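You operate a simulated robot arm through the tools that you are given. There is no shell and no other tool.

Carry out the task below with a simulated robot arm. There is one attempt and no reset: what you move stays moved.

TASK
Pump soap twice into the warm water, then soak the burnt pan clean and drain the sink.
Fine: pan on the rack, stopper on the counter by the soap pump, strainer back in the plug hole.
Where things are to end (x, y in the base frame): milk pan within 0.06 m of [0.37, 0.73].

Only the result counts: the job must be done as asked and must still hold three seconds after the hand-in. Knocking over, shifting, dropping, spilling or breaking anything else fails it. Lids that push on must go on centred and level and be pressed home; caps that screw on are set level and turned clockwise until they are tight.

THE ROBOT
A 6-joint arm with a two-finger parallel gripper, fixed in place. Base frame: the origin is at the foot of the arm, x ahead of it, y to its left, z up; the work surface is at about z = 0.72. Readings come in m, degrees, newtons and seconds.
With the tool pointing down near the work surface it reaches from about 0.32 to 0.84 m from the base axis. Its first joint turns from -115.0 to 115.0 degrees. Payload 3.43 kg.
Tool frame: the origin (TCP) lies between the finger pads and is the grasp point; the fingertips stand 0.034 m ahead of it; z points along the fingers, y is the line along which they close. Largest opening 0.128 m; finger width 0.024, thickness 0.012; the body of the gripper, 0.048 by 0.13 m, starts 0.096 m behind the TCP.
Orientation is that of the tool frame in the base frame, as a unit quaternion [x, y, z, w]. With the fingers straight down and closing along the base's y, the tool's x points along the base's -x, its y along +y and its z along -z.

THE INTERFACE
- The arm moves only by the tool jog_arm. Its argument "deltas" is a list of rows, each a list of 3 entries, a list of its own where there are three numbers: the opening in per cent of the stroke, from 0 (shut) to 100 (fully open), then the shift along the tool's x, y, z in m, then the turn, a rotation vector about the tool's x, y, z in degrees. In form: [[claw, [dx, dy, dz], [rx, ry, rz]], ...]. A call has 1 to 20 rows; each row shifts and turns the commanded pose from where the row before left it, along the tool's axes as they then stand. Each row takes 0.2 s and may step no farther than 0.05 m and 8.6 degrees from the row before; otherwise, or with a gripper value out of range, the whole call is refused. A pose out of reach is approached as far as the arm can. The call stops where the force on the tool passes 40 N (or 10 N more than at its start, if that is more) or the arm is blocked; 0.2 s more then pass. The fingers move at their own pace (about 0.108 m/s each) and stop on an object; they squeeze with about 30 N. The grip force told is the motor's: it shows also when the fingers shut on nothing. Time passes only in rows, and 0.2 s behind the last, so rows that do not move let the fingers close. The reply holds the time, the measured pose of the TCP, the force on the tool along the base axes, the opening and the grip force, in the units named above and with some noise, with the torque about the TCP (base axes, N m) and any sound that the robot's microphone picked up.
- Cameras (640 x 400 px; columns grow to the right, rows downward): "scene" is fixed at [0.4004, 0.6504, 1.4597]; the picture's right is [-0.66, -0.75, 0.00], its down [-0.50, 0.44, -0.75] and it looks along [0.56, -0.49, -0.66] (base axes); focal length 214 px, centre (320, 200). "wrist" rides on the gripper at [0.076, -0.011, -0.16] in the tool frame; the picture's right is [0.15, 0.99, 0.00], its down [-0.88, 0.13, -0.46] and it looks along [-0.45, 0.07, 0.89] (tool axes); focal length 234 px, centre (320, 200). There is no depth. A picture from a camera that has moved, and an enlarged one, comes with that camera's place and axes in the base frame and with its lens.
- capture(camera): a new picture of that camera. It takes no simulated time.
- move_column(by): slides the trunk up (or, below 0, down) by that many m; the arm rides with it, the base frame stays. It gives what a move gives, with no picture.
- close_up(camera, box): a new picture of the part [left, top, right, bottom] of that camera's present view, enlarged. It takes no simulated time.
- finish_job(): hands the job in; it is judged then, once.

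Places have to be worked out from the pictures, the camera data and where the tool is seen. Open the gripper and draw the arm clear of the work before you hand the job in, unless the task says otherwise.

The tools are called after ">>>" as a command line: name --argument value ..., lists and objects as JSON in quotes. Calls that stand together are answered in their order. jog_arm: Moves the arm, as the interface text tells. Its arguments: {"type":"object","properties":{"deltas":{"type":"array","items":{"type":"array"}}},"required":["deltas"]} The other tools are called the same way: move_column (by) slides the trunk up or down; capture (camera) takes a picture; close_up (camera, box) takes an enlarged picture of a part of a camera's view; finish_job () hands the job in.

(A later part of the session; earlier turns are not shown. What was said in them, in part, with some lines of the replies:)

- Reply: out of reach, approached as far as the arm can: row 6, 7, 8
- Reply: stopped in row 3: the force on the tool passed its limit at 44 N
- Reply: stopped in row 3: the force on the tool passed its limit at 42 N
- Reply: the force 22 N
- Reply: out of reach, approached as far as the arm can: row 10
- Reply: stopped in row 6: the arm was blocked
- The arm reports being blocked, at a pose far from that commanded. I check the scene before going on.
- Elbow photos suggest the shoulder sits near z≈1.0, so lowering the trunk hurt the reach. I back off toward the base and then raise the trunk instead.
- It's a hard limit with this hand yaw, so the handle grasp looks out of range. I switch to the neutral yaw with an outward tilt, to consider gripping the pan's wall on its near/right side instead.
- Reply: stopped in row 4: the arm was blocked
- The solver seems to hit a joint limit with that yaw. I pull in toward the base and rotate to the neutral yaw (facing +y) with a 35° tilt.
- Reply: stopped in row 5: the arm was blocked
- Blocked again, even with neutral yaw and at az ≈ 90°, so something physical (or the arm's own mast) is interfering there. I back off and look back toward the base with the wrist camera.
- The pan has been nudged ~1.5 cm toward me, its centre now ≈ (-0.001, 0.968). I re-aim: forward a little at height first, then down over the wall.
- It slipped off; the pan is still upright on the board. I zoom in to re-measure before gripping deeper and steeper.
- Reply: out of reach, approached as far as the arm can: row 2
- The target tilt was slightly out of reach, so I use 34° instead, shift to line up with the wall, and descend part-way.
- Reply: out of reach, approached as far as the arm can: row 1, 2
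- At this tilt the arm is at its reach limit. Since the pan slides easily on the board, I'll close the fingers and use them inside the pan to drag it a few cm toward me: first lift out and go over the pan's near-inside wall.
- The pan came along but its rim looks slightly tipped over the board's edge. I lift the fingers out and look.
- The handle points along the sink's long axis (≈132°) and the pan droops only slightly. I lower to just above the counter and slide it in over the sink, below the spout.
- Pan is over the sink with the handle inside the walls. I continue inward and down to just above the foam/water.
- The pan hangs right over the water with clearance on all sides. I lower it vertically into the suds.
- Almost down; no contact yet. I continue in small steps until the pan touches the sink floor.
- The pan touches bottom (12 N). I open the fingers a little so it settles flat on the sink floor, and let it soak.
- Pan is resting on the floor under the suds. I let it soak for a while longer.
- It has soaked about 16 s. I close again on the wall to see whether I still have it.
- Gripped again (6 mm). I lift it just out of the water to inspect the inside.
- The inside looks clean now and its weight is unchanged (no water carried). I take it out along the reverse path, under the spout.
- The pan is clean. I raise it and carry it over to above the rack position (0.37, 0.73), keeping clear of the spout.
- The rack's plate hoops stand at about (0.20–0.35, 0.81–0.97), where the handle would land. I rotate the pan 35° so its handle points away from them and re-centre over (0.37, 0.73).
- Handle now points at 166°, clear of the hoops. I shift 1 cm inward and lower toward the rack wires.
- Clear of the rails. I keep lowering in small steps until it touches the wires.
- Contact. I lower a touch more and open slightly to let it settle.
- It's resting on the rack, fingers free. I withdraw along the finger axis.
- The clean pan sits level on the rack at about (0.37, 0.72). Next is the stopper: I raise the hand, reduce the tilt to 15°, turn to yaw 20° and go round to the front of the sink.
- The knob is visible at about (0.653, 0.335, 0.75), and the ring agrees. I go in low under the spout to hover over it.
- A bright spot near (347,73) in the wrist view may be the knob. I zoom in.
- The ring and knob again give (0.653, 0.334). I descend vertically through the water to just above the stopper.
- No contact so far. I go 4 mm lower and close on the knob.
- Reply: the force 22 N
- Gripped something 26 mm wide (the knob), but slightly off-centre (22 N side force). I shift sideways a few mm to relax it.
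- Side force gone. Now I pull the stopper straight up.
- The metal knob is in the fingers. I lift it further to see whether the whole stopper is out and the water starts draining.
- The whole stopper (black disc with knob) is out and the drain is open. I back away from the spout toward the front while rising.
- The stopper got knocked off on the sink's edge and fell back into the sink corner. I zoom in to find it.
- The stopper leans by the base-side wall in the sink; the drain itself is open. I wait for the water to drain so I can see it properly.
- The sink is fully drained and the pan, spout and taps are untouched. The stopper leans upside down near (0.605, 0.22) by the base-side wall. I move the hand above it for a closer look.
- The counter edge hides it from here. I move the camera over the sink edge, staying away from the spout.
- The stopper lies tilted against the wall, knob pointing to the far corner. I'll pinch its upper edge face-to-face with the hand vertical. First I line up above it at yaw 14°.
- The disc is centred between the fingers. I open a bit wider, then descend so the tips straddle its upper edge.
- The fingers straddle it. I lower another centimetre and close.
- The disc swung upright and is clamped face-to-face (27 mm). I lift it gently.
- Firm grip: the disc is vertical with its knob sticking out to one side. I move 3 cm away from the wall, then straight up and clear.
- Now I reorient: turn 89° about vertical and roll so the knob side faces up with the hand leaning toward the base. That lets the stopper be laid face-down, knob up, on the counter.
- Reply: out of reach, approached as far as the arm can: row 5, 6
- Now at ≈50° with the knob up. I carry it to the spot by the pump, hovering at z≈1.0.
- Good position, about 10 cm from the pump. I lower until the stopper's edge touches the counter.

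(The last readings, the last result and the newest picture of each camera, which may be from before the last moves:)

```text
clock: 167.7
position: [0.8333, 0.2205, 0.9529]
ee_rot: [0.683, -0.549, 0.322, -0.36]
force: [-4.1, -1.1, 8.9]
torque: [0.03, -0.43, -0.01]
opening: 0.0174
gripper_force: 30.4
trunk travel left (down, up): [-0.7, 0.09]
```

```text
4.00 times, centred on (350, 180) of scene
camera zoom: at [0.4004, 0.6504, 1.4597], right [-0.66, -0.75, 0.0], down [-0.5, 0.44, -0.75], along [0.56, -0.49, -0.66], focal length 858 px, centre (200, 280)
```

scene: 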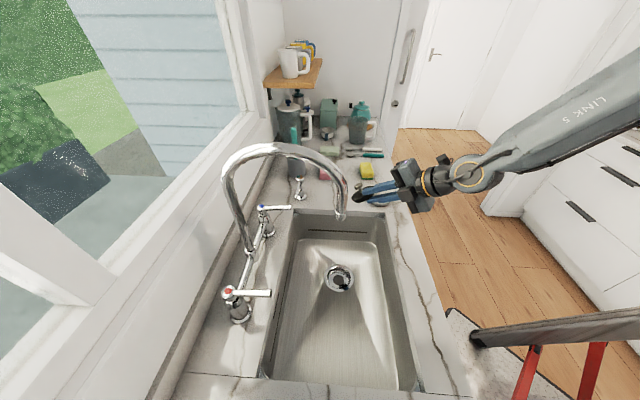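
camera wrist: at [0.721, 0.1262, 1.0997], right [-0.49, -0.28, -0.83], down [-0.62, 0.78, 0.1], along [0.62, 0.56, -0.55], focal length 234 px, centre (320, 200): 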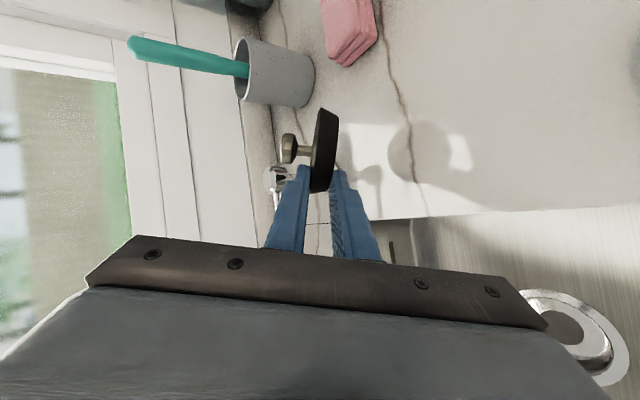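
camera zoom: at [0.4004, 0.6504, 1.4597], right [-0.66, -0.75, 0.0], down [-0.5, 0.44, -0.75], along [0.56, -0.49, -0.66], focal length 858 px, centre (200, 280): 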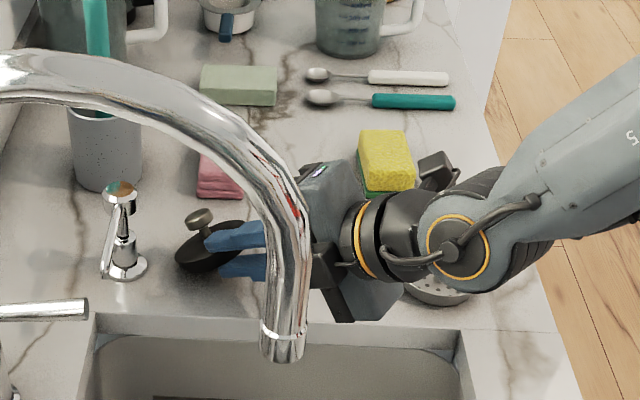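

Touching at 9 N. I open slightly and slide the fingers back out so the stopper drops flat.

>>> jog_arm --deltas '[[20, [0, 0, 0], [0, 0, 0]], [22, [0, 0, 0], [0, 0, 0]], [22, [0, 0, -0.008], [0, 0, 0]], [22, [0, 0, -0.01], [0, 0, 0]], [22, [0, 0, -0.01], [0, 0, 0]], [22, [0, 0, -0.015], [0, 0, 0]], [22, [0, 0, -0.02], [0, 0, 0]], [22, [0, 0, 0], [0, 0, 0]]]'

>>> close_up --camera "scene" --box '[270, 130, 430, 230]'

>>> capture --camera "wrist"

```text
clock: 169.5
position: [0.7797, 0.2118, 0.9848]
ee_rot: [0.683, -0.549, 0.32, -0.359]
force: [0.3, -0.2, 0.1]
torque: [0.0, 0.0, -0.02]
opening: 0.0283
gripper_force: 0.0
trunk travel left (down, up): [-0.7, 0.09]
```

```text
4.00 times, centred on (350, 180) of scene
camera zoom: at [0.4004, 0.6504, 1.4597], right [-0.66, -0.75, 0.0], down [-0.5, 0.44, -0.75], along [0.56, -0.49, -0.66], focal length 858 px, centre (200, 280)
```

zoom: 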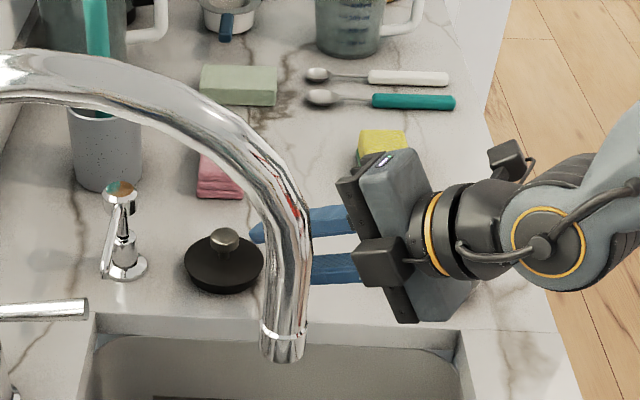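

```text
taken
camera wrist: at [0.668, 0.1173, 1.0833], right [-0.49, -0.28, -0.83], down [-0.61, 0.78, 0.1], along [0.62, 0.56, -0.55], focal length 234 px, centre (320, 200)
```

wrist: 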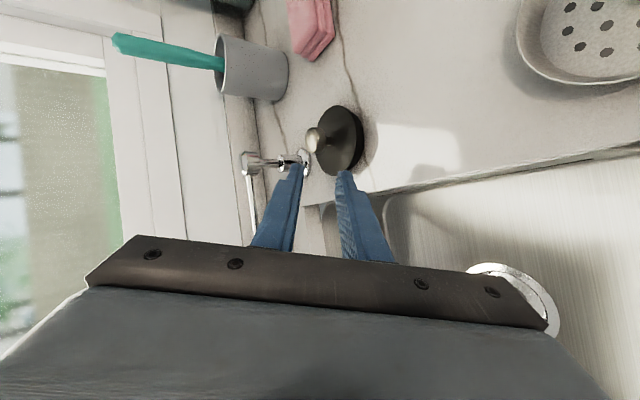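

The stopper sits upright, knob up, at about (0.876, 0.203), ~10 cm from the pump. I back off, raise, and return the hand to the 15° tilt at yaw 20° for the strainer.

>>> jog_arm --deltas '[[30, [0, 0, -0.04], [0, 0, 0]], [30, [0, -0.03, -0.03], [0, 0, 0]], [30, [0, -0.03, -0.02], [0, 0, 0]], [30, [0, 0, 0], [-8.3, 0, 0]], [30, [0, 0, 0], [-8.3, 0, 0]], [30, [0, 0, 0], [-8.3, 0, 0]], [30, [0, 0, 0], [-8.3, 0, 0]], [30, [0, 0, 0], [-8.3, 0, 0]], [30, [0, 0, 0], [-8.3, 0, 0]], [30, [0, 0, 0], [-7.9, 0, 0]], [30, [0, 0, 0], [0, 0, 0]]]'

```text
clock: 171.9
position: [0.7405, 0.1981, 1.084]
ee_rot: [0.761, -0.645, 0.065, -0.021]
force: [-0.1, 0.5, 0.6]
torque: [-0.03, 0.02, 0.03]
opening: 0.0383
gripper_force: 0.0
out of reach, approached as far as the arm can: row 5, 6
trunk travel left (down, up): [-0.7, 0.09]
```

I rotate to the target orientation and go over the strainer.

>>> jog_arm --deltas '[[40, [0, 0, 0], [0.203, -1.134, 7.99]], [40, [0, 0, 0], [0.203, -1.134, 7.99]], [40, [0, 0, 0], [0.203, -1.134, 7.99]], [40, [0, 0, 0], [0.203, -1.134, 7.99]], [40, [0, 0, 0], [0.203, -1.134, 7.99]], [40, [0, 0, 0], [0.203, -1.134, 7.99]], [40, [0, 0, 0], [0.203, -1.134, 7.99]], [40, [0, 0, 0], [0.203, -1.134, 7.99]], [40, [0, 0, 0], [0.203, -1.134, 7.99]], [40, [0, 0, 0], [0.203, -1.134, 7.99]], [40, [0.0193, -0.0311, 0.001], [0, 0, 0]], [40, [0.0193, -0.0311, 0.001], [0, 0, 0]], [40, [0.0193, -0.0311, 0.001], [0, 0, 0]], [40, [0.0193, -0.0311, 0.001], [0, 0, 0]], [40, [0, 0, 0], [0, 0, 0]]]'

>>> capture --camera "wrist"

>>> close_up --camera "scene" --box '[320, 140, 440, 230]'

```text
clock: 175.1
position: [0.7169, 0.0545, 1.0597]
ee_rot: [-0.173, 0.976, 0.022, 0.13]
force: [0.6, -0.6, -0.2]
torque: [0.01, 0.02, 0.05]
opening: 0.0514
gripper_force: 0.0
trunk travel left (down, up): [-0.7, 0.09]
```

```text
taken
camera wrist: at [0.612, 0.0058, 1.1949], right [-0.47, 0.88, -0.04], down [0.64, 0.38, 0.67], along [0.6, 0.29, -0.74], focal length 234 px, centre (320, 200)
```

wrist: 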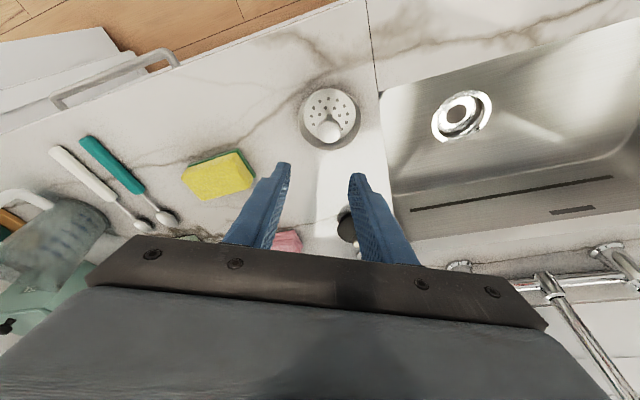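

```text
4.44 times, centred on (380, 185) of scene
camera zoom: at [0.4004, 0.6504, 1.4597], right [-0.66, -0.75, 0.0], down [-0.5, 0.44, -0.75], along [0.56, -0.49, -0.66], focal length 953 px, centre (53, 267)
```

zoom: 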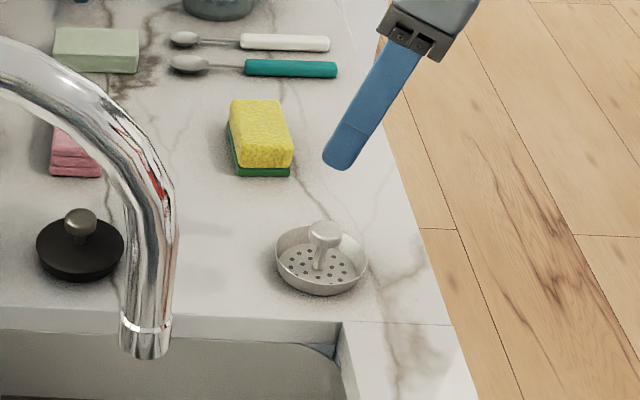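

I zoom the wrist view to fix the knob cap and the plug hole precisely.

>>> close_up --camera "wrist" --box '[270, 60, 390, 160]'

>>> close_up --camera "wrist" --box '[410, 70, 510, 150]'

>>> close_up --camera "scene" --box '[310, 250, 370, 300]'

```text
4.00 times, centred on (330, 110) of wrist
camera zoom: at [0.612, 0.0058, 1.1949], right [-0.47, 0.88, -0.04], down [0.64, 0.38, 0.67], along [0.6, 0.29, -0.74], focal length 937 px, centre (280, 560)
```

zoom: 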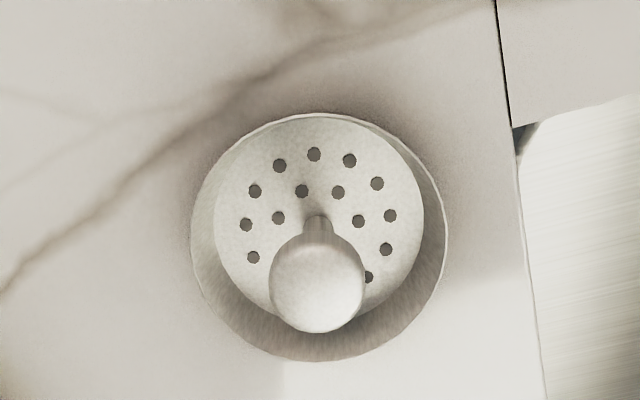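

```text
5.00 times, centred on (460, 110) of wrist
camera zoom: at [0.612, 0.0058, 1.1949], right [-0.47, 0.88, -0.04], down [0.64, 0.38, 0.67], along [0.6, 0.29, -0.74], focal length 1171 px, centre (-380, 650)
```

zoom: 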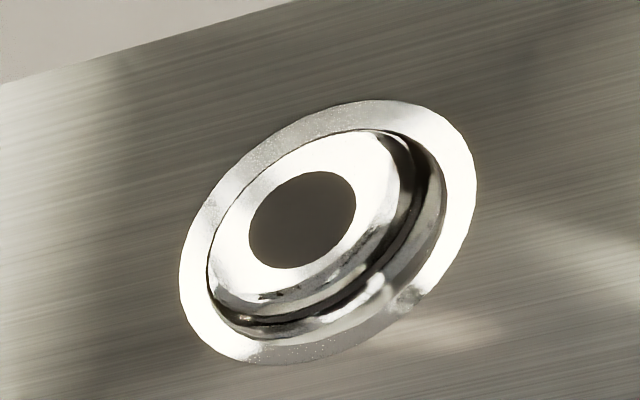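

```text
8.00 times, centred on (340, 275) of scene
camera zoom: at [0.4004, 0.6504, 1.4597], right [-0.66, -0.75, 0.0], down [-0.5, 0.44, -0.75], along [0.56, -0.49, -0.66], focal length 1716 px, centre (160, -400)
```

zoom: 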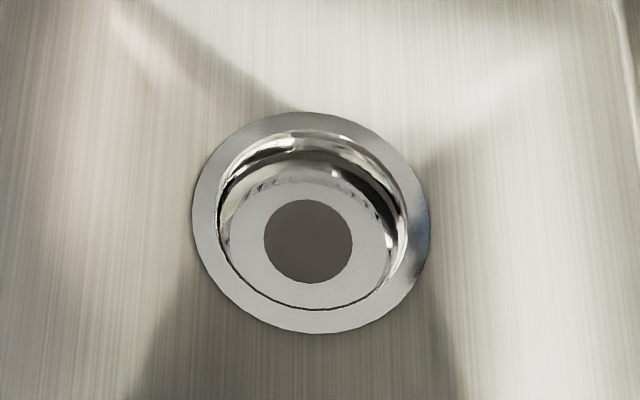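

Strainer knob ≈ (0.718, 0.063, 0.94); plug hole ≈ (0.655, 0.330). I descend with the fingers straddling the knob cap and close.

>>> jog_arm --deltas '[[42, [0.0013, 0.0075, 0], [0, 0, 0]], [42, [0.0089, 0, 0.033], [0, 0, 0]], [42, [0.0089, 0, 0.033], [0, 0, 0]], [42, [0.0089, 0, 0.033], [0, 0, 0]], [42, [0, 0, 0], [0, 0, 0]]]'

>>> close_up --camera "wrist" --box '[240, 80, 420, 230]'

>>> close_up --camera "scene" --box '[340, 160, 420, 220]'

```text
clock: 176.3
position: [0.7106, 0.0612, 0.9579]
ee_rot: [-0.173, 0.976, 0.023, 0.129]
force: [0.4, 0.6, -0.8]
torque: [-0.02, 0.0, -0.03]
opening: 0.0538
gripper_force: 0.1
trunk travel left (down, up): [-0.7, 0.09]
```

```text
2.67 times, centred on (330, 155) of wrist
camera zoom: at [0.607, 0.0124, 1.0922], right [-0.47, 0.88, -0.04], down [0.64, 0.38, 0.67], along [0.6, 0.29, -0.74], focal length 624 px, centre (293, 320)
```

zoom: 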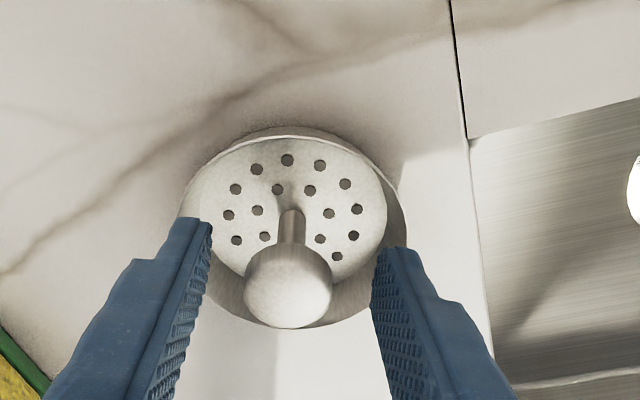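

```text
6.67 times, centred on (380, 190) of scene
camera zoom: at [0.4004, 0.6504, 1.4597], right [-0.66, -0.75, 0.0], down [-0.5, 0.44, -0.75], along [0.56, -0.49, -0.66], focal length 1430 px, centre (-80, 267)
```

zoom: 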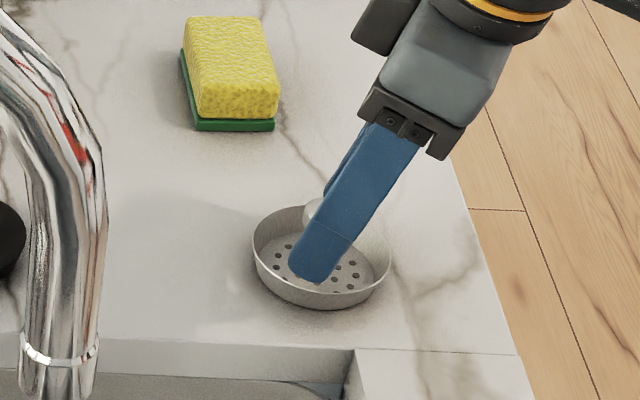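

The knob cap is between the pads. I close on it.

>>> jog_arm --deltas '[[20, [0, 0, 0], [0, 0, 0]], [0, [0, 0, 0], [0, 0, 0]], [0, [0, 0, 0], [0, 0, 0]], [0, [0, 0, 0], [0, 0, 0]]]'

>>> close_up --camera "wrist" --box '[240, 80, 420, 230]'

```text
clock: 177.3
position: [0.7108, 0.0624, 0.9581]
ee_rot: [-0.173, 0.976, 0.022, 0.128]
force: [-0.2, 0.0, 1.2]
torque: [-0.01, 0.03, 0.01]
opening: 0.0258
gripper_force: 30.0
trunk travel left (down, up): [-0.7, 0.09]
```

```text
2.67 times, centred on (330, 155) of wrist
camera zoom: at [0.6071, 0.0124, 1.0925], right [-0.47, 0.88, -0.04], down [0.64, 0.38, 0.67], along [0.6, 0.29, -0.74], focal length 624 px, centre (293, 320)
```

zoom: 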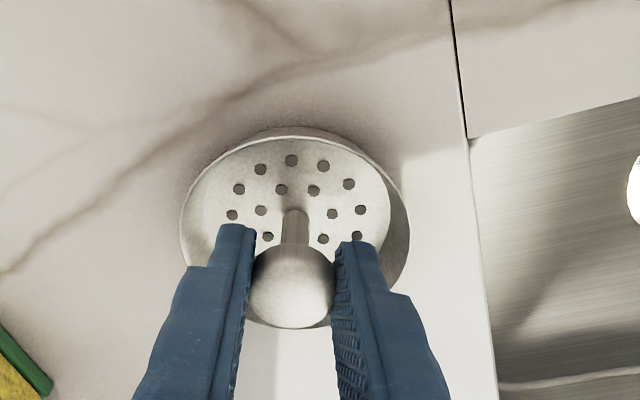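

Knob gripped (26 mm). I lift the strainer, carry it over the far end of the sink, and lower it inside there, away from the spout.

>>> jog_arm --deltas '[[0, [-0.0026, 0, -0.0097], [0, 0, 0]], [0, [-0.0078, 0, -0.029], [0, 0, 0]], [0, [-0.0078, 0, -0.029], [0, 0, 0]], [0, [-0.0128, 0.0396, 0.0034], [0, 0, 0]], [0, [-0.0128, 0.0396, 0.0034], [0, 0, 0]], [0, [-0.0128, 0.0396, 0.0034], [0, 0, 0]], [0, [-0.0128, 0.0396, 0.0034], [0, 0, 0]], [0, [-0.0128, 0.0396, 0.0034], [0, 0, 0]], [0, [0, 0, 0], [0, 0, 0]]]'

>>> capture --camera "wrist"

>>> capture --camera "scene"

```text
clock: 179.3
position: [0.7052, 0.2714, 1.0278]
ee_rot: [-0.173, 0.976, 0.022, 0.129]
force: [0.0, -0.2, -1.5]
torque: [0.0, 0.02, -0.03]
opening: 0.0256
gripper_force: 29.6
trunk travel left (down, up): [-0.7, 0.09]
```

```text
taken
camera wrist: at [0.6014, 0.222, 1.1622], right [-0.47, 0.88, -0.04], down [0.64, 0.38, 0.67], along [0.6, 0.29, -0.74], focal length 234 px, centre (320, 200)
```

wrist: 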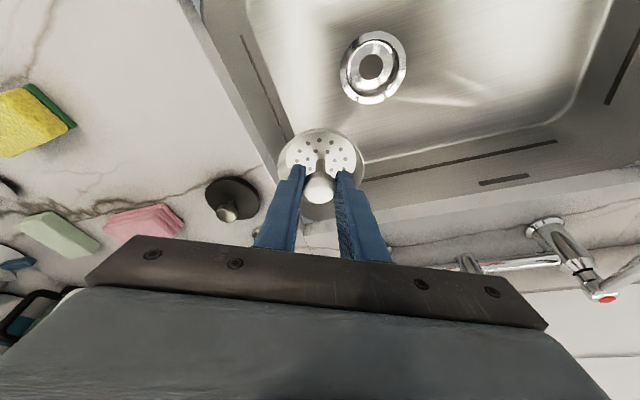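

```text
taken
```

scene: 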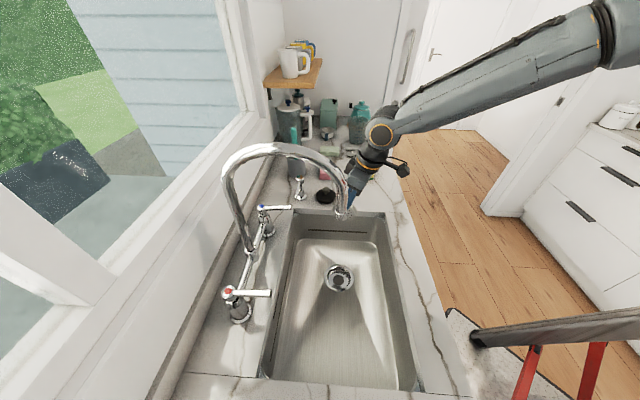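

Strainer is held level over the sink's far end. I lower it to z≈0.88 there, then move over the plug hole.

>>> jog_arm --deltas '[[0, [0.0096, 0, 0.0358], [0, 0, 0]], [0, [0.0096, 0, 0.0358], [0, 0, 0]], [0, [0.0096, 0, 0.0358], [0, 0, 0]], [0, [0.0096, 0, 0.0358], [0, 0, 0]], [0, [0.016, 0.0364, -0.0043], [0, 0, 0]], [0, [0.016, 0.0364, -0.0043], [0, 0, 0]], [0, [0, 0, 0], [0, 0, 0]]]'

>>> close_up --camera "wrist" --box '[220, 30, 440, 220]'

>>> close_up --camera "scene" --box '[290, 200, 430, 310]'

```text
clock: 180.9
position: [0.6484, 0.3278, 0.8788]
ee_rot: [-0.173, 0.976, 0.022, 0.128]
force: [-0.4, 0.6, -0.2]
torque: [-0.01, 0.01, 0.02]
opening: 0.0259
gripper_force: 30.3
trunk travel left (down, up): [-0.7, 0.09]
```

```text
2.11 times, centred on (330, 125) of wrist
camera zoom: at [0.5446, 0.2779, 1.0135], right [-0.47, 0.88, -0.04], down [0.64, 0.38, 0.67], along [0.6, 0.29, -0.74], focal length 493 px, centre (299, 358)
```

zoom: 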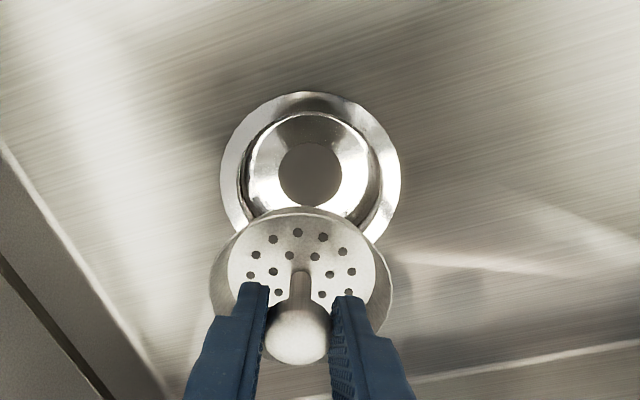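

```text
3.64 times, centred on (360, 255) of scene
camera zoom: at [0.4004, 0.6504, 1.4597], right [-0.66, -0.75, 0.0], down [-0.5, 0.44, -0.75], along [0.56, -0.49, -0.66], focal length 780 px, centre (174, 0)
```

zoom: 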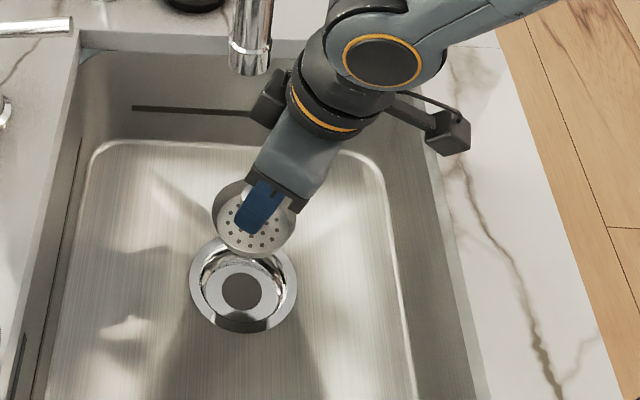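

Alignment over the hole looks within a few mm in both views. I lower it to just above the hole.

>>> jog_arm --deltas '[[0, [0.0078, 0, 0.029], [0, 0, 0]], [0, [0.0078, 0, 0.029], [0, 0, 0]], [0, [0.0062, 0, 0.0232], [0, 0, 0]], [0, [0, 0, 0], [0, 0, 0]]]'

>>> close_up --camera "wrist" --box '[220, 30, 440, 220]'

>>> close_up --camera "scene" --box '[310, 230, 390, 310]'

```text
clock: 181.9
position: [0.6483, 0.3277, 0.7955]
ee_rot: [-0.172, 0.976, 0.021, 0.129]
force: [-0.4, -0.3, -1.6]
torque: [-0.03, 0.0, 0.01]
opening: 0.0255
gripper_force: 30.2
trunk travel left (down, up): [-0.7, 0.09]
```

```text
2.11 times, centred on (330, 125) of wrist
camera zoom: at [0.545, 0.2779, 0.9294], right [-0.47, 0.88, -0.04], down [0.64, 0.38, 0.67], along [0.6, 0.29, -0.74], focal length 493 px, centre (299, 358)
```

zoom: 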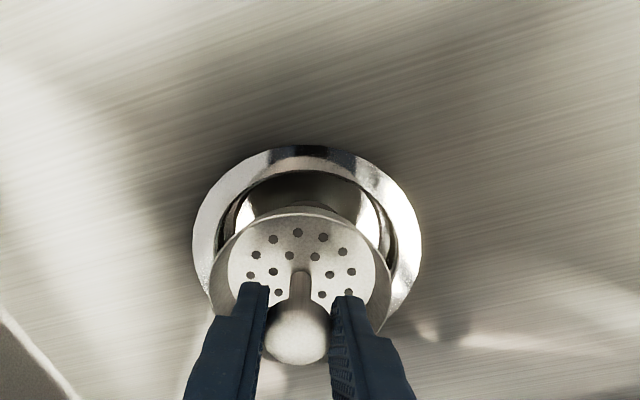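

```text
5.00 times, centred on (350, 270) of scene
camera zoom: at [0.4004, 0.6504, 1.4597], right [-0.66, -0.75, 0.0], down [-0.5, 0.44, -0.75], along [0.56, -0.49, -0.66], focal length 1072 px, centre (170, -150)
```

zoom: 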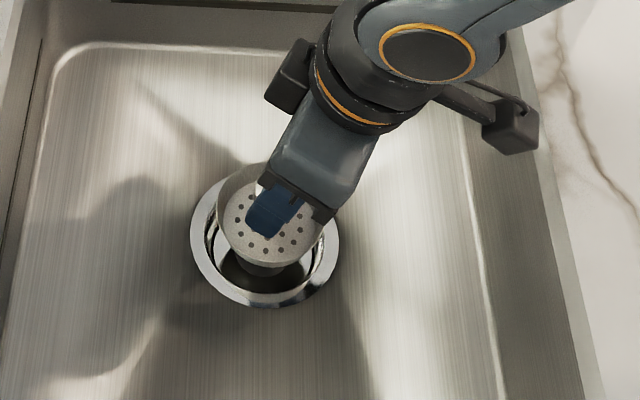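

Nearly centred; I nudge 1.5 mm outward and lower in small steps, watching the force.

>>> jog_arm --deltas '[[0, [-0.0014, 0, 0.0004], [0, 0, 0]], [0, [0.0016, 0, 0.0058], [0, 0, 0]], [0, [0.0016, 0, 0.0058], [0, 0, 0]], [0, [0.0016, 0, 0.0058], [0, 0, 0]], [0, [0, 0, 0], [0, 0, 0]]]'

>>> close_up --camera "wrist" --box '[220, 30, 440, 220]'

>>> close_up --camera "scene" --box '[310, 230, 390, 310]'

```text
clock: 183.1
position: [0.6489, 0.3277, 0.7781]
ee_rot: [-0.173, 0.976, 0.022, 0.128]
force: [0.2, 0.1, -0.3]
torque: [0.0, 0.04, 0.02]
opening: 0.0257
gripper_force: 29.7
trunk travel left (down, up): [-0.7, 0.09]
```

```text
2.11 times, centred on (330, 125) of wrist
camera zoom: at [0.5458, 0.2784, 0.912], right [-0.47, 0.88, -0.04], down [0.64, 0.38, 0.67], along [0.6, 0.29, -0.74], focal length 493 px, centre (299, 358)
```

zoom: 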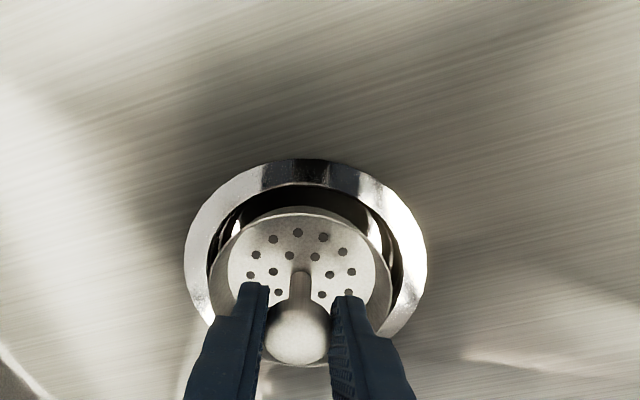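

```text
5.00 times, centred on (350, 270) of scene
camera zoom: at [0.4004, 0.6504, 1.4597], right [-0.66, -0.75, 0.0], down [-0.5, 0.44, -0.75], along [0.56, -0.49, -0.66], focal length 1072 px, centre (170, -150)
```

zoom: 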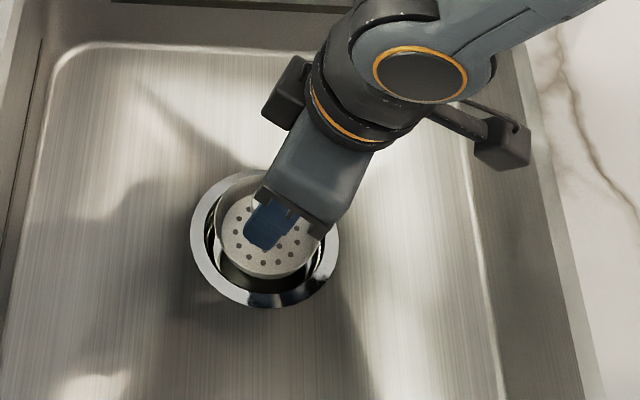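

It's entering the hole, no contact yet. I nudge 1 mm sideways and continue down.

>>> jog_arm --deltas '[[0, [0, 0.001, 0], [0, 0, 0]], [0, [0.0013, 0, 0.0048], [0, 0, 0]], [0, [0.0013, 0, 0.0048], [0, 0, 0]], [0, [0.0013, 0, 0.0048], [0, 0, 0]], [0, [0, 0, 0], [0, 0, 0]]]'

>>> close_up --camera "wrist" --box '[220, 30, 440, 220]'

>>> close_up --camera "scene" --box '[310, 230, 390, 310]'

```text
clock: 184.3
position: [0.6488, 0.329, 0.7632]
ee_rot: [-0.173, 0.976, 0.022, 0.13]
force: [-0.5, -0.3, -0.8]
torque: [-0.01, -0.03, 0.01]
opening: 0.0258
gripper_force: 29.8
trunk travel left (down, up): [-0.7, 0.09]
```

```text
2.11 times, centred on (330, 125) of wrist
camera zoom: at [0.5458, 0.2792, 0.8966], right [-0.47, 0.88, -0.04], down [0.64, 0.38, 0.67], along [0.6, 0.29, -0.74], focal length 493 px, centre (299, 358)
```

zoom: 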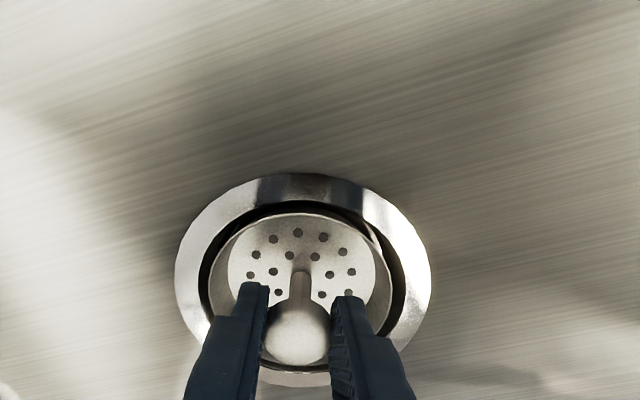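

```text
5.00 times, centred on (350, 270) of scene
camera zoom: at [0.4004, 0.6504, 1.4597], right [-0.66, -0.75, 0.0], down [-0.5, 0.44, -0.75], along [0.56, -0.49, -0.66], focal length 1072 px, centre (170, -150)
```

zoom: 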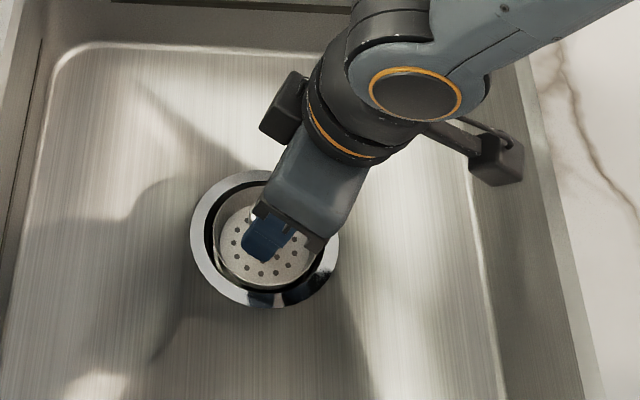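

Nicely concentric. I keep lowering until it seats.

>>> jog_arm --deltas '[[0, [0.001, 0, 0.0039], [0, 0, 0]], [0, [0.001, 0, 0.0039], [0, 0, 0]], [0, [0.001, 0, 0.0039], [0, 0, 0]], [0, [0, 0, 0], [0, 0, 0]]]'

>>> close_up --camera "wrist" --box '[220, 30, 440, 220]'

```text
clock: 185.3
position: [0.6513, 0.3295, 0.752]
ee_rot: [-0.173, 0.976, 0.022, 0.131]
force: [0.6, -0.1, 19.9]
torque: [0.11, -0.21, 0.04]
opening: 0.0259
gripper_force: 29.9
trunk travel left (down, up): [-0.7, 0.09]
```

```text
2.11 times, centred on (330, 125) of wrist
camera zoom: at [0.5467, 0.2796, 0.8859], right [-0.47, 0.88, -0.04], down [0.64, 0.37, 0.67], along [0.61, 0.29, -0.74], focal length 493 px, centre (299, 358)
```

zoom: 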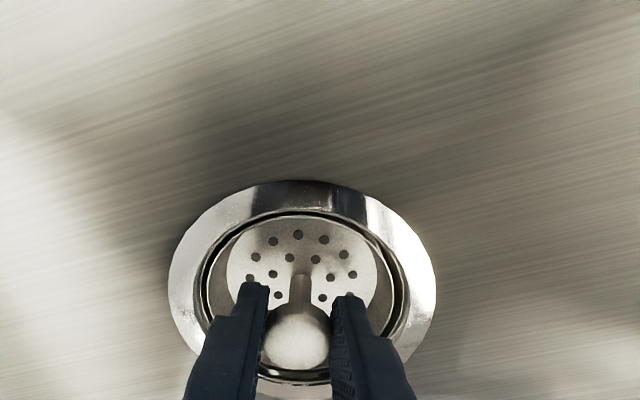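

Seated with 20 N. I open the fingers and check that it stays level.

>>> jog_arm --deltas '[[28, [0, 0, 0], [0, 0, 0]], [35, [0, 0, 0], [0, 0, 0]], [38, [0, 0, 0], [0, 0, 0]]]'

>>> jog_arm --deltas '[[38, [-0.0026, 0, -0.0097], [0, 0, 0]], [38, [-0.0052, 0, -0.0193], [0, 0, 0]], [38, [-0.0078, 0, -0.029], [0, 0, 0]], [38, [-0.0078, 0, -0.029], [0, 0, 0]], [38, [0, 0, 0], [0, 0, 0]]]'

>>> close_up --camera "wrist" --box '[220, 30, 440, 220]'

>>> close_up --camera "scene" --box '[310, 230, 390, 310]'

```text
clock: 186.1
position: [0.6493, 0.329, 0.7497]
ee_rot: [-0.172, 0.976, 0.021, 0.129]
force: [-0.4, 0.2, -1.7]
torque: [0.02, 0.01, 0.01]
opening: 0.0427
gripper_force: 0.1
trunk travel left (down, up): [-0.7, 0.09]
```

```text
clock: 187.3
position: [0.6484, 0.3286, 0.8396]
ee_rot: [-0.173, 0.976, 0.022, 0.129]
force: [0.7, -0.5, -1.0]
torque: [-0.01, 0.03, 0.01]
opening: 0.0431
gripper_force: 0.1
trunk travel left (down, up): [-0.7, 0.09]
```

```text
2.11 times, centred on (330, 125) of wrist
camera zoom: at [0.5456, 0.2799, 0.9747], right [-0.47, 0.88, -0.04], down [0.64, 0.38, 0.67], along [0.6, 0.29, -0.74], focal length 493 px, centre (299, 358)
```

zoom: 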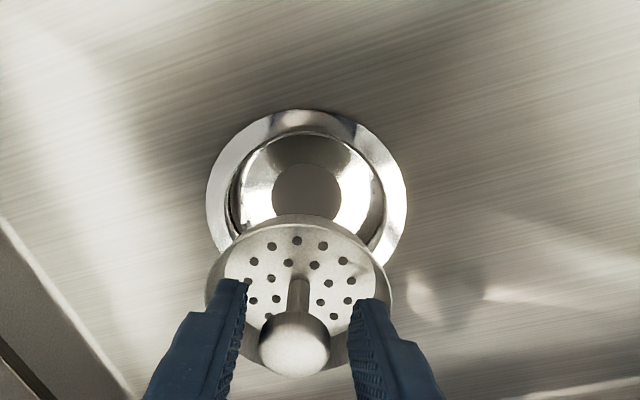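

```text
5.00 times, centred on (350, 270) of scene
camera zoom: at [0.4004, 0.6504, 1.4597], right [-0.66, -0.75, 0.0], down [-0.5, 0.44, -0.75], along [0.56, -0.49, -0.66], focal length 1072 px, centre (170, -150)
```

zoom: 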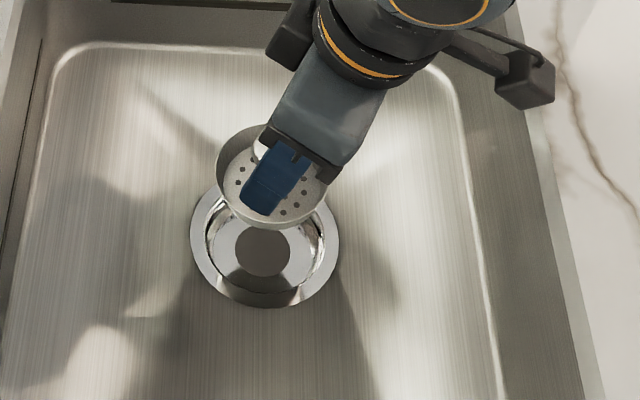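

The strainer came up with me — opened fingers wedged inside its bowl. I lower it straight back into the hole and use a smaller opening this time.

>>> jog_arm --deltas '[[38, [0.0078, 0, 0.029], [0, 0, 0]], [38, [0.0078, 0, 0.029], [0, 0, 0]], [38, [0.0034, 0, 0.0126], [0, 0, 0]], [38, [0, 0, 0], [0, 0, 0]]]'

>>> close_up --camera "wrist" --box '[220, 30, 440, 220]'

>>> close_up --camera "scene" --box '[310, 230, 390, 310]'

```text
clock: 188.3
position: [0.6503, 0.3284, 0.7673]
ee_rot: [-0.173, 0.976, 0.022, 0.13]
force: [0.2, -0.2, 0.4]
torque: [0.03, -0.02, 0.03]
opening: 0.0435
gripper_force: 0.1
trunk travel left (down, up): [-0.7, 0.09]
```

```text
2.11 times, centred on (330, 125) of wrist
camera zoom: at [0.5464, 0.2801, 0.902], right [-0.47, 0.88, -0.04], down [0.64, 0.38, 0.67], along [0.6, 0.29, -0.74], focal length 493 px, centre (299, 358)
```

zoom: 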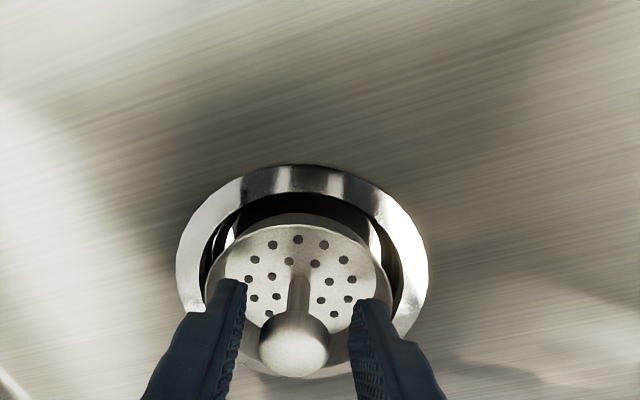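

```text
5.00 times, centred on (350, 270) of scene
camera zoom: at [0.4004, 0.6504, 1.4597], right [-0.66, -0.75, 0.0], down [-0.5, 0.44, -0.75], along [0.56, -0.49, -0.66], focal length 1072 px, centre (170, -150)
```

zoom: 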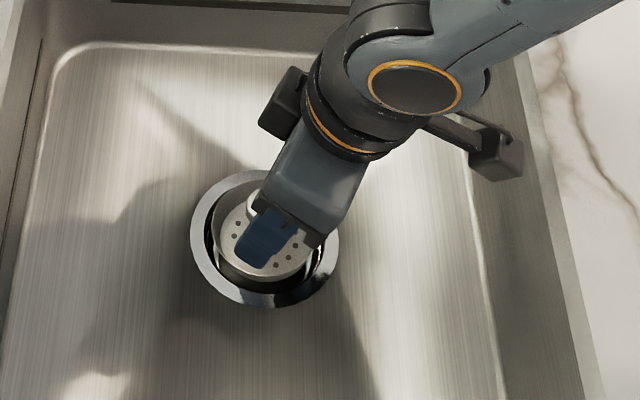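

It's still held level just above its seat. I lower it until it seats, then narrow the opening to free both the bowl and the knob.

>>> jog_arm --deltas '[[38, [0.001, 0, 0.0039], [0, 0, 0]], [38, [0.001, 0, 0.0039], [0, 0, 0]], [38, [0.001, 0, 0.0039], [0, 0, 0]], [38, [0.001, 0, 0.0039], [0, 0, 0]], [38, [0, 0, 0], [0, 0, 0]]]'

>>> close_up --camera "wrist" --box '[220, 30, 440, 220]'

```text
clock: 189.5
position: [0.6502, 0.3298, 0.7513]
ee_rot: [-0.173, 0.976, 0.023, 0.129]
force: [-0.7, 0.3, -0.8]
torque: [0.0, -0.01, -0.01]
opening: 0.0443
gripper_force: 0.0
trunk travel left (down, up): [-0.7, 0.09]
```

```text
2.11 times, centred on (330, 125) of wrist
camera zoom: at [0.5466, 0.2797, 0.8863], right [-0.47, 0.88, -0.04], down [0.64, 0.38, 0.67], along [0.6, 0.29, -0.74], focal length 493 px, centre (299, 358)
```

zoom: 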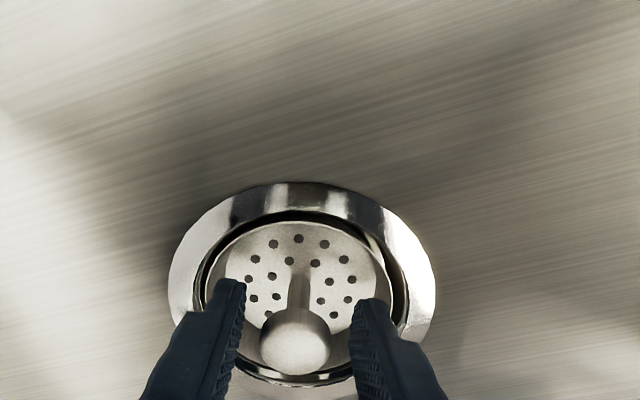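

Seated position reached. I narrow the opening to about 35 mm so neither the bowl nor the knob is touched, and lift a little to check.

>>> jog_arm --deltas '[[29, [0, 0, 0], [0, 0, 0]], [27, [0, 0, 0], [0, 0, 0]], [27, [0, 0, 0], [0, 0, 0]], [27, [-0.0026, 0, -0.0097], [0, 0, 0]], [27, [0, 0, 0], [0, 0, 0]]]'

>>> close_up --camera "wrist" --box '[220, 30, 440, 220]'

>>> close_up --camera "scene" --box '[310, 230, 390, 310]'

```text
clock: 190.7
position: [0.6497, 0.3279, 0.7621]
ee_rot: [-0.172, 0.976, 0.022, 0.129]
force: [-0.1, -0.1, -0.3]
torque: [0.01, 0.0, 0.0]
opening: 0.0345
gripper_force: 0.1
trunk travel left (down, up): [-0.7, 0.09]
```

```text
2.11 times, centred on (330, 125) of wrist
camera zoom: at [0.5464, 0.2793, 0.8961], right [-0.47, 0.88, -0.04], down [0.64, 0.38, 0.67], along [0.6, 0.29, -0.74], focal length 493 px, centre (299, 358)
```

zoom: 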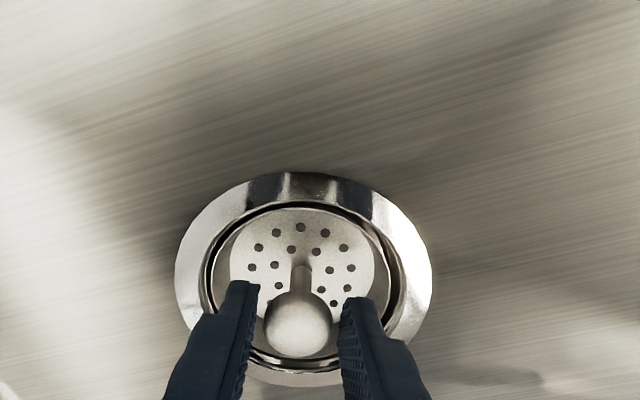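

```text
5.00 times, centred on (350, 270) of scene
camera zoom: at [0.4004, 0.6504, 1.4597], right [-0.66, -0.75, 0.0], down [-0.5, 0.44, -0.75], along [0.56, -0.49, -0.66], focal length 1072 px, centre (170, -150)
```

zoom: 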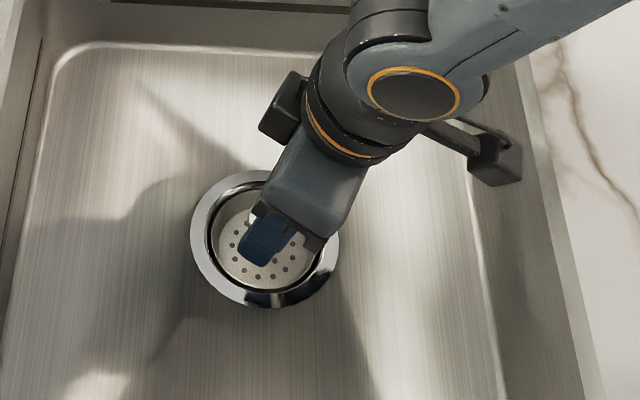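

The strainer now stays put, concentric in the hole. I lift the hand clear and check again.

>>> jog_arm --deltas '[[27, [-0.0026, 0, -0.0097], [0, 0, 0]], [27, [-0.0052, 0, -0.0193], [0, 0, 0]], [27, [-0.0078, 0, -0.029], [0, 0, 0]], [27, [0, 0, 0], [0, 0, 0]]]'

>>> close_up --camera "wrist" --box '[220, 30, 440, 220]'

>>> close_up --camera "scene" --box '[310, 230, 390, 310]'

```text
clock: 191.7
position: [0.6494, 0.3284, 0.8208]
ee_rot: [-0.172, 0.976, 0.022, 0.129]
force: [-0.1, 0.3, -0.7]
torque: [0.01, 0.02, -0.01]
opening: 0.0347
gripper_force: 0.1
trunk travel left (down, up): [-0.7, 0.09]
```

```text
2.11 times, centred on (330, 125) of wrist
camera zoom: at [0.5456, 0.2793, 0.9552], right [-0.47, 0.88, -0.04], down [0.64, 0.38, 0.67], along [0.6, 0.29, -0.74], focal length 493 px, centre (299, 358)
```

zoom: 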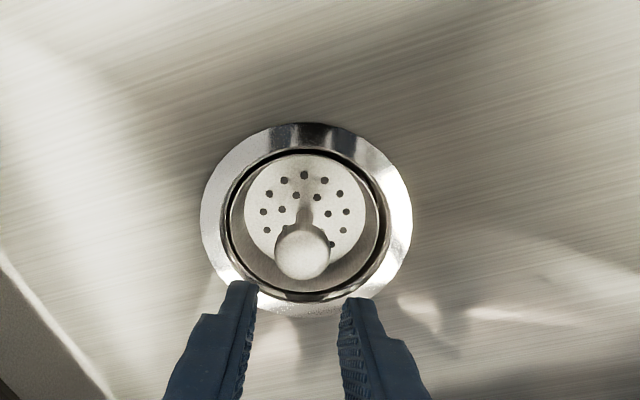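

```text
5.00 times, centred on (350, 270) of scene
camera zoom: at [0.4004, 0.6504, 1.4597], right [-0.66, -0.75, 0.0], down [-0.5, 0.44, -0.75], along [0.56, -0.49, -0.66], focal length 1072 px, centre (170, -150)
```

zoom: 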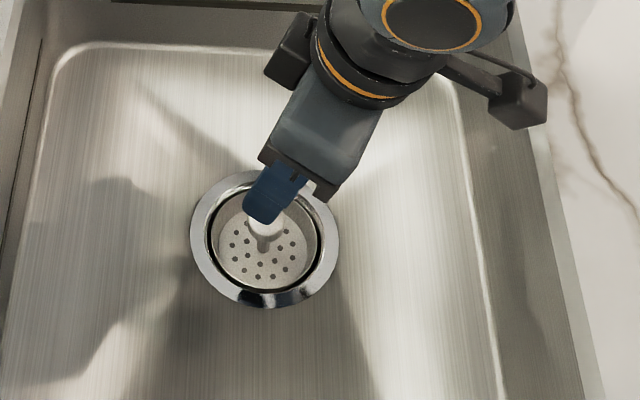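

Strainer is level and concentric. I give its knob a gentle press with closed fingers to make sure it's fully home.

>>> jog_arm --deltas '[[0, [0.003, 0, -0.001], [0, 0, 0]], [0, [0, 0, 0], [0, 0, 0]], [0, [0.0052, 0, 0.0193], [0, 0, 0]], [0, [0.0047, 0, 0.0174], [0, 0, 0]], [0, [0.0008, 0, 0.0029], [0, 0, 0]], [0, [0.0008, 0, 0.0029], [0, 0, 0]], [0, [0, 0, 0], [0, 0, 0]]]'

```text
clock: 193.3
position: [0.6497, 0.3284, 0.7819]
ee_rot: [-0.173, 0.976, 0.023, 0.132]
force: [-5.1, -0.9, 16.9]
torque: [-0.06, 0.23, -0.02]
opening: 0.0001
gripper_force: 30.0
trunk travel left (down, up): [-0.7, 0.09]
stopped in row 7: the force on the tool passed its limit at 41 N (the readings are from after the stop); the commanded pose is now the measured one
```

It is solidly seated. I lift off and back out under the spout toward the front.

>>> jog_arm --deltas '[[0, [-0.0026, 0, -0.0097], [0, 0, 0]], [0, [-0.0078, 0, -0.029], [0, 0, 0]], [0, [-0.0078, 0, -0.029], [0, 0, 0]], [0, [-0.0078, 0, -0.029], [0, 0, 0]], [0, [0, 0, 0], [0, 0, 0]]]'

>>> close_up --camera "wrist" --box '[220, 0, 440, 180]'

>>> close_up --camera "scene" --box '[310, 230, 390, 310]'

```text
clock: 194.5
position: [0.6474, 0.3285, 0.8804]
ee_rot: [-0.173, 0.976, 0.022, 0.131]
force: [0.3, -0.5, 0.0]
torque: [0.02, -0.02, 0.03]
opening: 0.0
gripper_force: 30.1
trunk travel left (down, up): [-0.7, 0.09]
```

```text
2.22 times, centred on (330, 90) of wrist
camera zoom: at [0.5433, 0.279, 1.0143], right [-0.47, 0.88, -0.04], down [0.64, 0.37, 0.67], along [0.61, 0.29, -0.74], focal length 520 px, centre (298, 444)
```

zoom: 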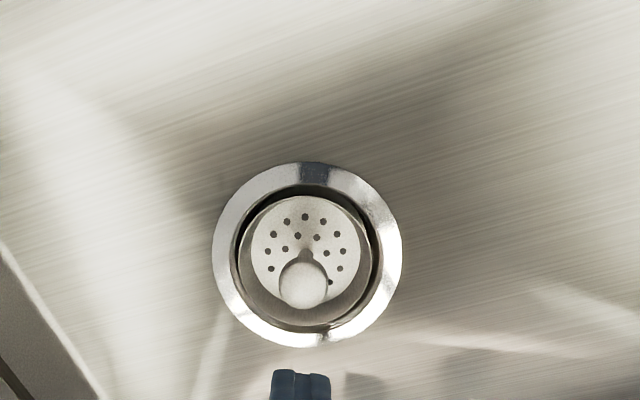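

```text
5.00 times, centred on (350, 270) of scene
camera zoom: at [0.4004, 0.6504, 1.4597], right [-0.66, -0.75, 0.0], down [-0.5, 0.44, -0.75], along [0.56, -0.49, -0.66], focal length 1072 px, centre (170, -150)
```

zoom: 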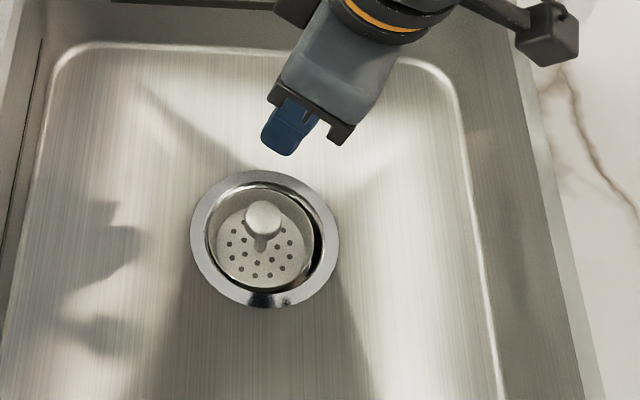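

The press may have shifted it by a few mm. I zoom in to check its level and centring.

>>> close_up --camera "scene" --box '[326, 260, 356, 295]'

>>> close_up --camera "wrist" --box '[280, 55, 370, 130]'

```text
11.43 times, centred on (341, 278) of scene
camera zoom: at [0.4004, 0.6504, 1.4597], right [-0.66, -0.75, 0.0], down [-0.5, 0.44, -0.75], along [0.56, -0.49, -0.66], focal length 2451 px, centre (80, -686)
```

zoom: 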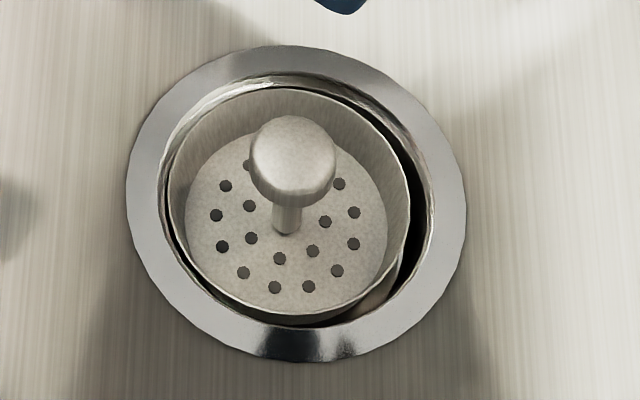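

```text
5.33 times, centred on (325, 92) of wrist
camera zoom: at [0.5433, 0.279, 1.0143], right [-0.47, 0.88, -0.04], down [0.64, 0.37, 0.67], along [0.61, 0.29, -0.74], focal length 1249 px, centre (293, 773)
```

zoom: 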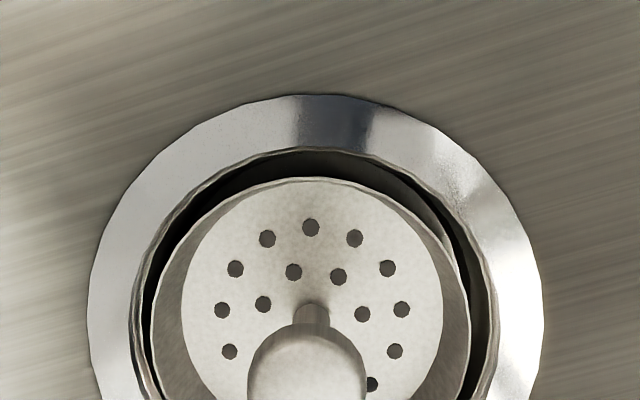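

It is level and sits in the hole with only ~3 mm of play offset, which is fine. I draw the arm out to the front, up and clear, and open the gripper.

>>> jog_arm --deltas '[[0, [0.0299, -0.0168, -0.0253], [0, 0, 0]], [0, [0.0299, -0.0168, -0.0253], [0, 0, 0]], [0, [0.0299, -0.0168, -0.0253], [0, 0, 0]], [0, [0.0299, -0.0168, -0.0253], [0, 0, 0]], [0, [0.0299, -0.0168, -0.0253], [0, 0, 0]], [0, [0.0299, -0.0168, -0.0253], [0, 0, 0]], [60, [-0.0104, 0, -0.0386], [0, 0, 0]], [60, [-0.0104, 0, -0.0386], [0, 0, 0]], [60, [-0.0104, 0, -0.0386], [0, 0, 0]], [60, [-0.0104, 0, -0.0386], [0, 0, 0]], [60, [0, 0, 0], [0, 0, 0]]]'

>>> capture --camera "scene"

>>> capture --camera "wrist"

>>> close_up --camera "scene" --box '[260, 80, 420, 220]'

>>> close_up --camera "scene" --box '[200, 190, 460, 400]'

```text
clock: 196.9
position: [0.4809, 0.162, 1.14]
ee_rot: [-0.173, 0.976, 0.023, 0.131]
force: [-0.2, 0.0, -0.2]
torque: [0.02, 0.02, 0.04]
opening: 0.0768
gripper_force: 0.2
trunk travel left (down, up): [-0.7, 0.09]
```

```text
taken
```

scene: 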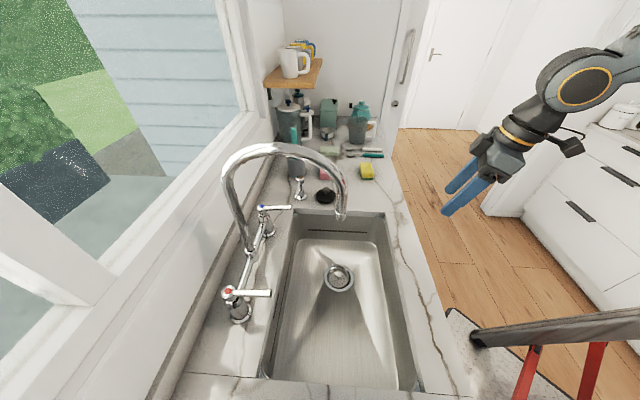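

```text
taken
camera wrist: at [0.377, 0.1121, 1.2741], right [-0.47, 0.88, -0.04], down [0.64, 0.37, 0.67], along [0.61, 0.29, -0.74], focal length 234 px, centre (320, 200)
```

wrist: 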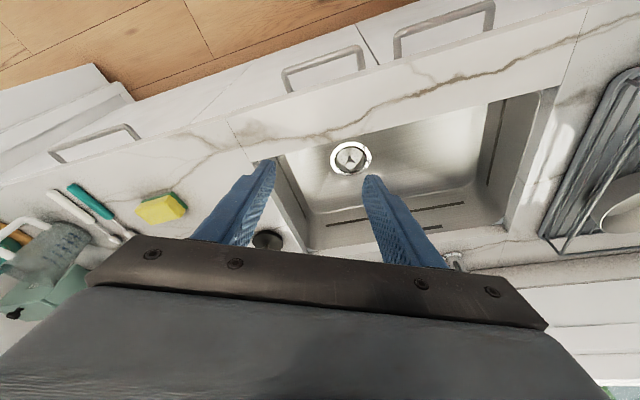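

```text
2.86 times, centred on (340, 150) of scene
camera zoom: at [0.4004, 0.6504, 1.4597], right [-0.66, -0.75, 0.0], down [-0.5, 0.44, -0.75], along [0.56, -0.49, -0.66], focal length 613 px, centre (263, 343)
```

zoom: 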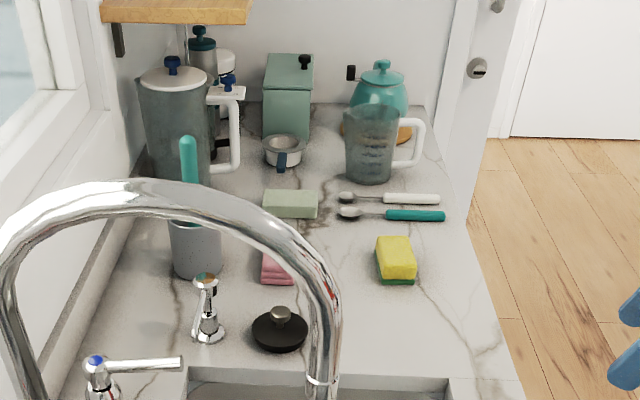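

```text
1.90 times, centred on (330, 295) of scene
camera zoom: at [0.4004, 0.6504, 1.4597], right [-0.66, -0.75, 0.0], down [-0.5, 0.44, -0.75], along [0.56, -0.49, -0.66], focal length 408 px, centre (301, 19)
```

zoom: 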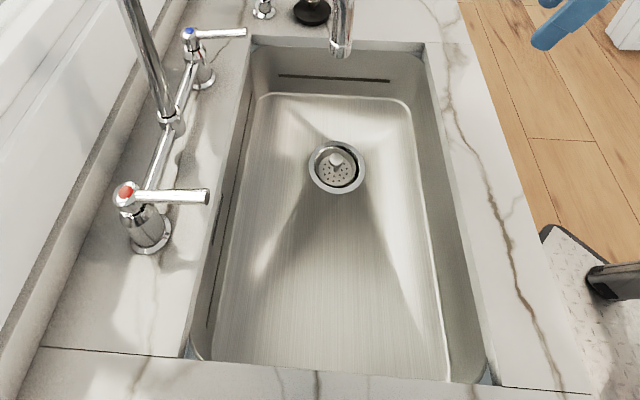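

Everything matches the request: the clean pan is on the rack near (0.37, 0.72) and the sink is drained. The strainer is level in the plug hole and the stopper is upright by the pump. The spout is back in its original place, everything else looks undisturbed, and the hand is open and clear, so I hand in.

>>> finish_job

```text
The job is handed in.
```

The job is handed in. The last pictures showed everything in place, but I had three mishaps along the way that could count against it.

**Where things ended:**
- **Soap:** I pressed the pump twice, each time down to its stop. Suds appeared after the first stroke. The second made no visible change, so I can't confirm it dispensed.
- **Pan:** It soaked for about 18 seconds and came out clean. It sits level on the rack at about (0.37, 0.72), within the 0.06 m tolerance.
- **Sink and stopper:** The sink drained completely. The stopper stands knob up on the counter, about 10 cm from the pump.
- **Strainer:** It is level and seated in the plug hole, about 3 mm off centre.

**What went wrong:**
- **Spout:** An early move in the wrong direction swung the tap spout by about 38°. I gripped it and turned it back, and it matches the first picture.
- **Pan on the board:** I couldn't grasp the handle, so I dragged the pan a few centimetres across the green board and lifted it by its wall. The first lift slipped and the pan dropped a short way back onto the board. The board itself did not move.
- **Stopper:** It caught the edge of the sink on the way out and fell back in. I picked it up after the water had drained.

The other items look undisturbed in the pictures I have. The board end of the counter was last in view just after the pan went on the rack, before the stopper and strainer work.
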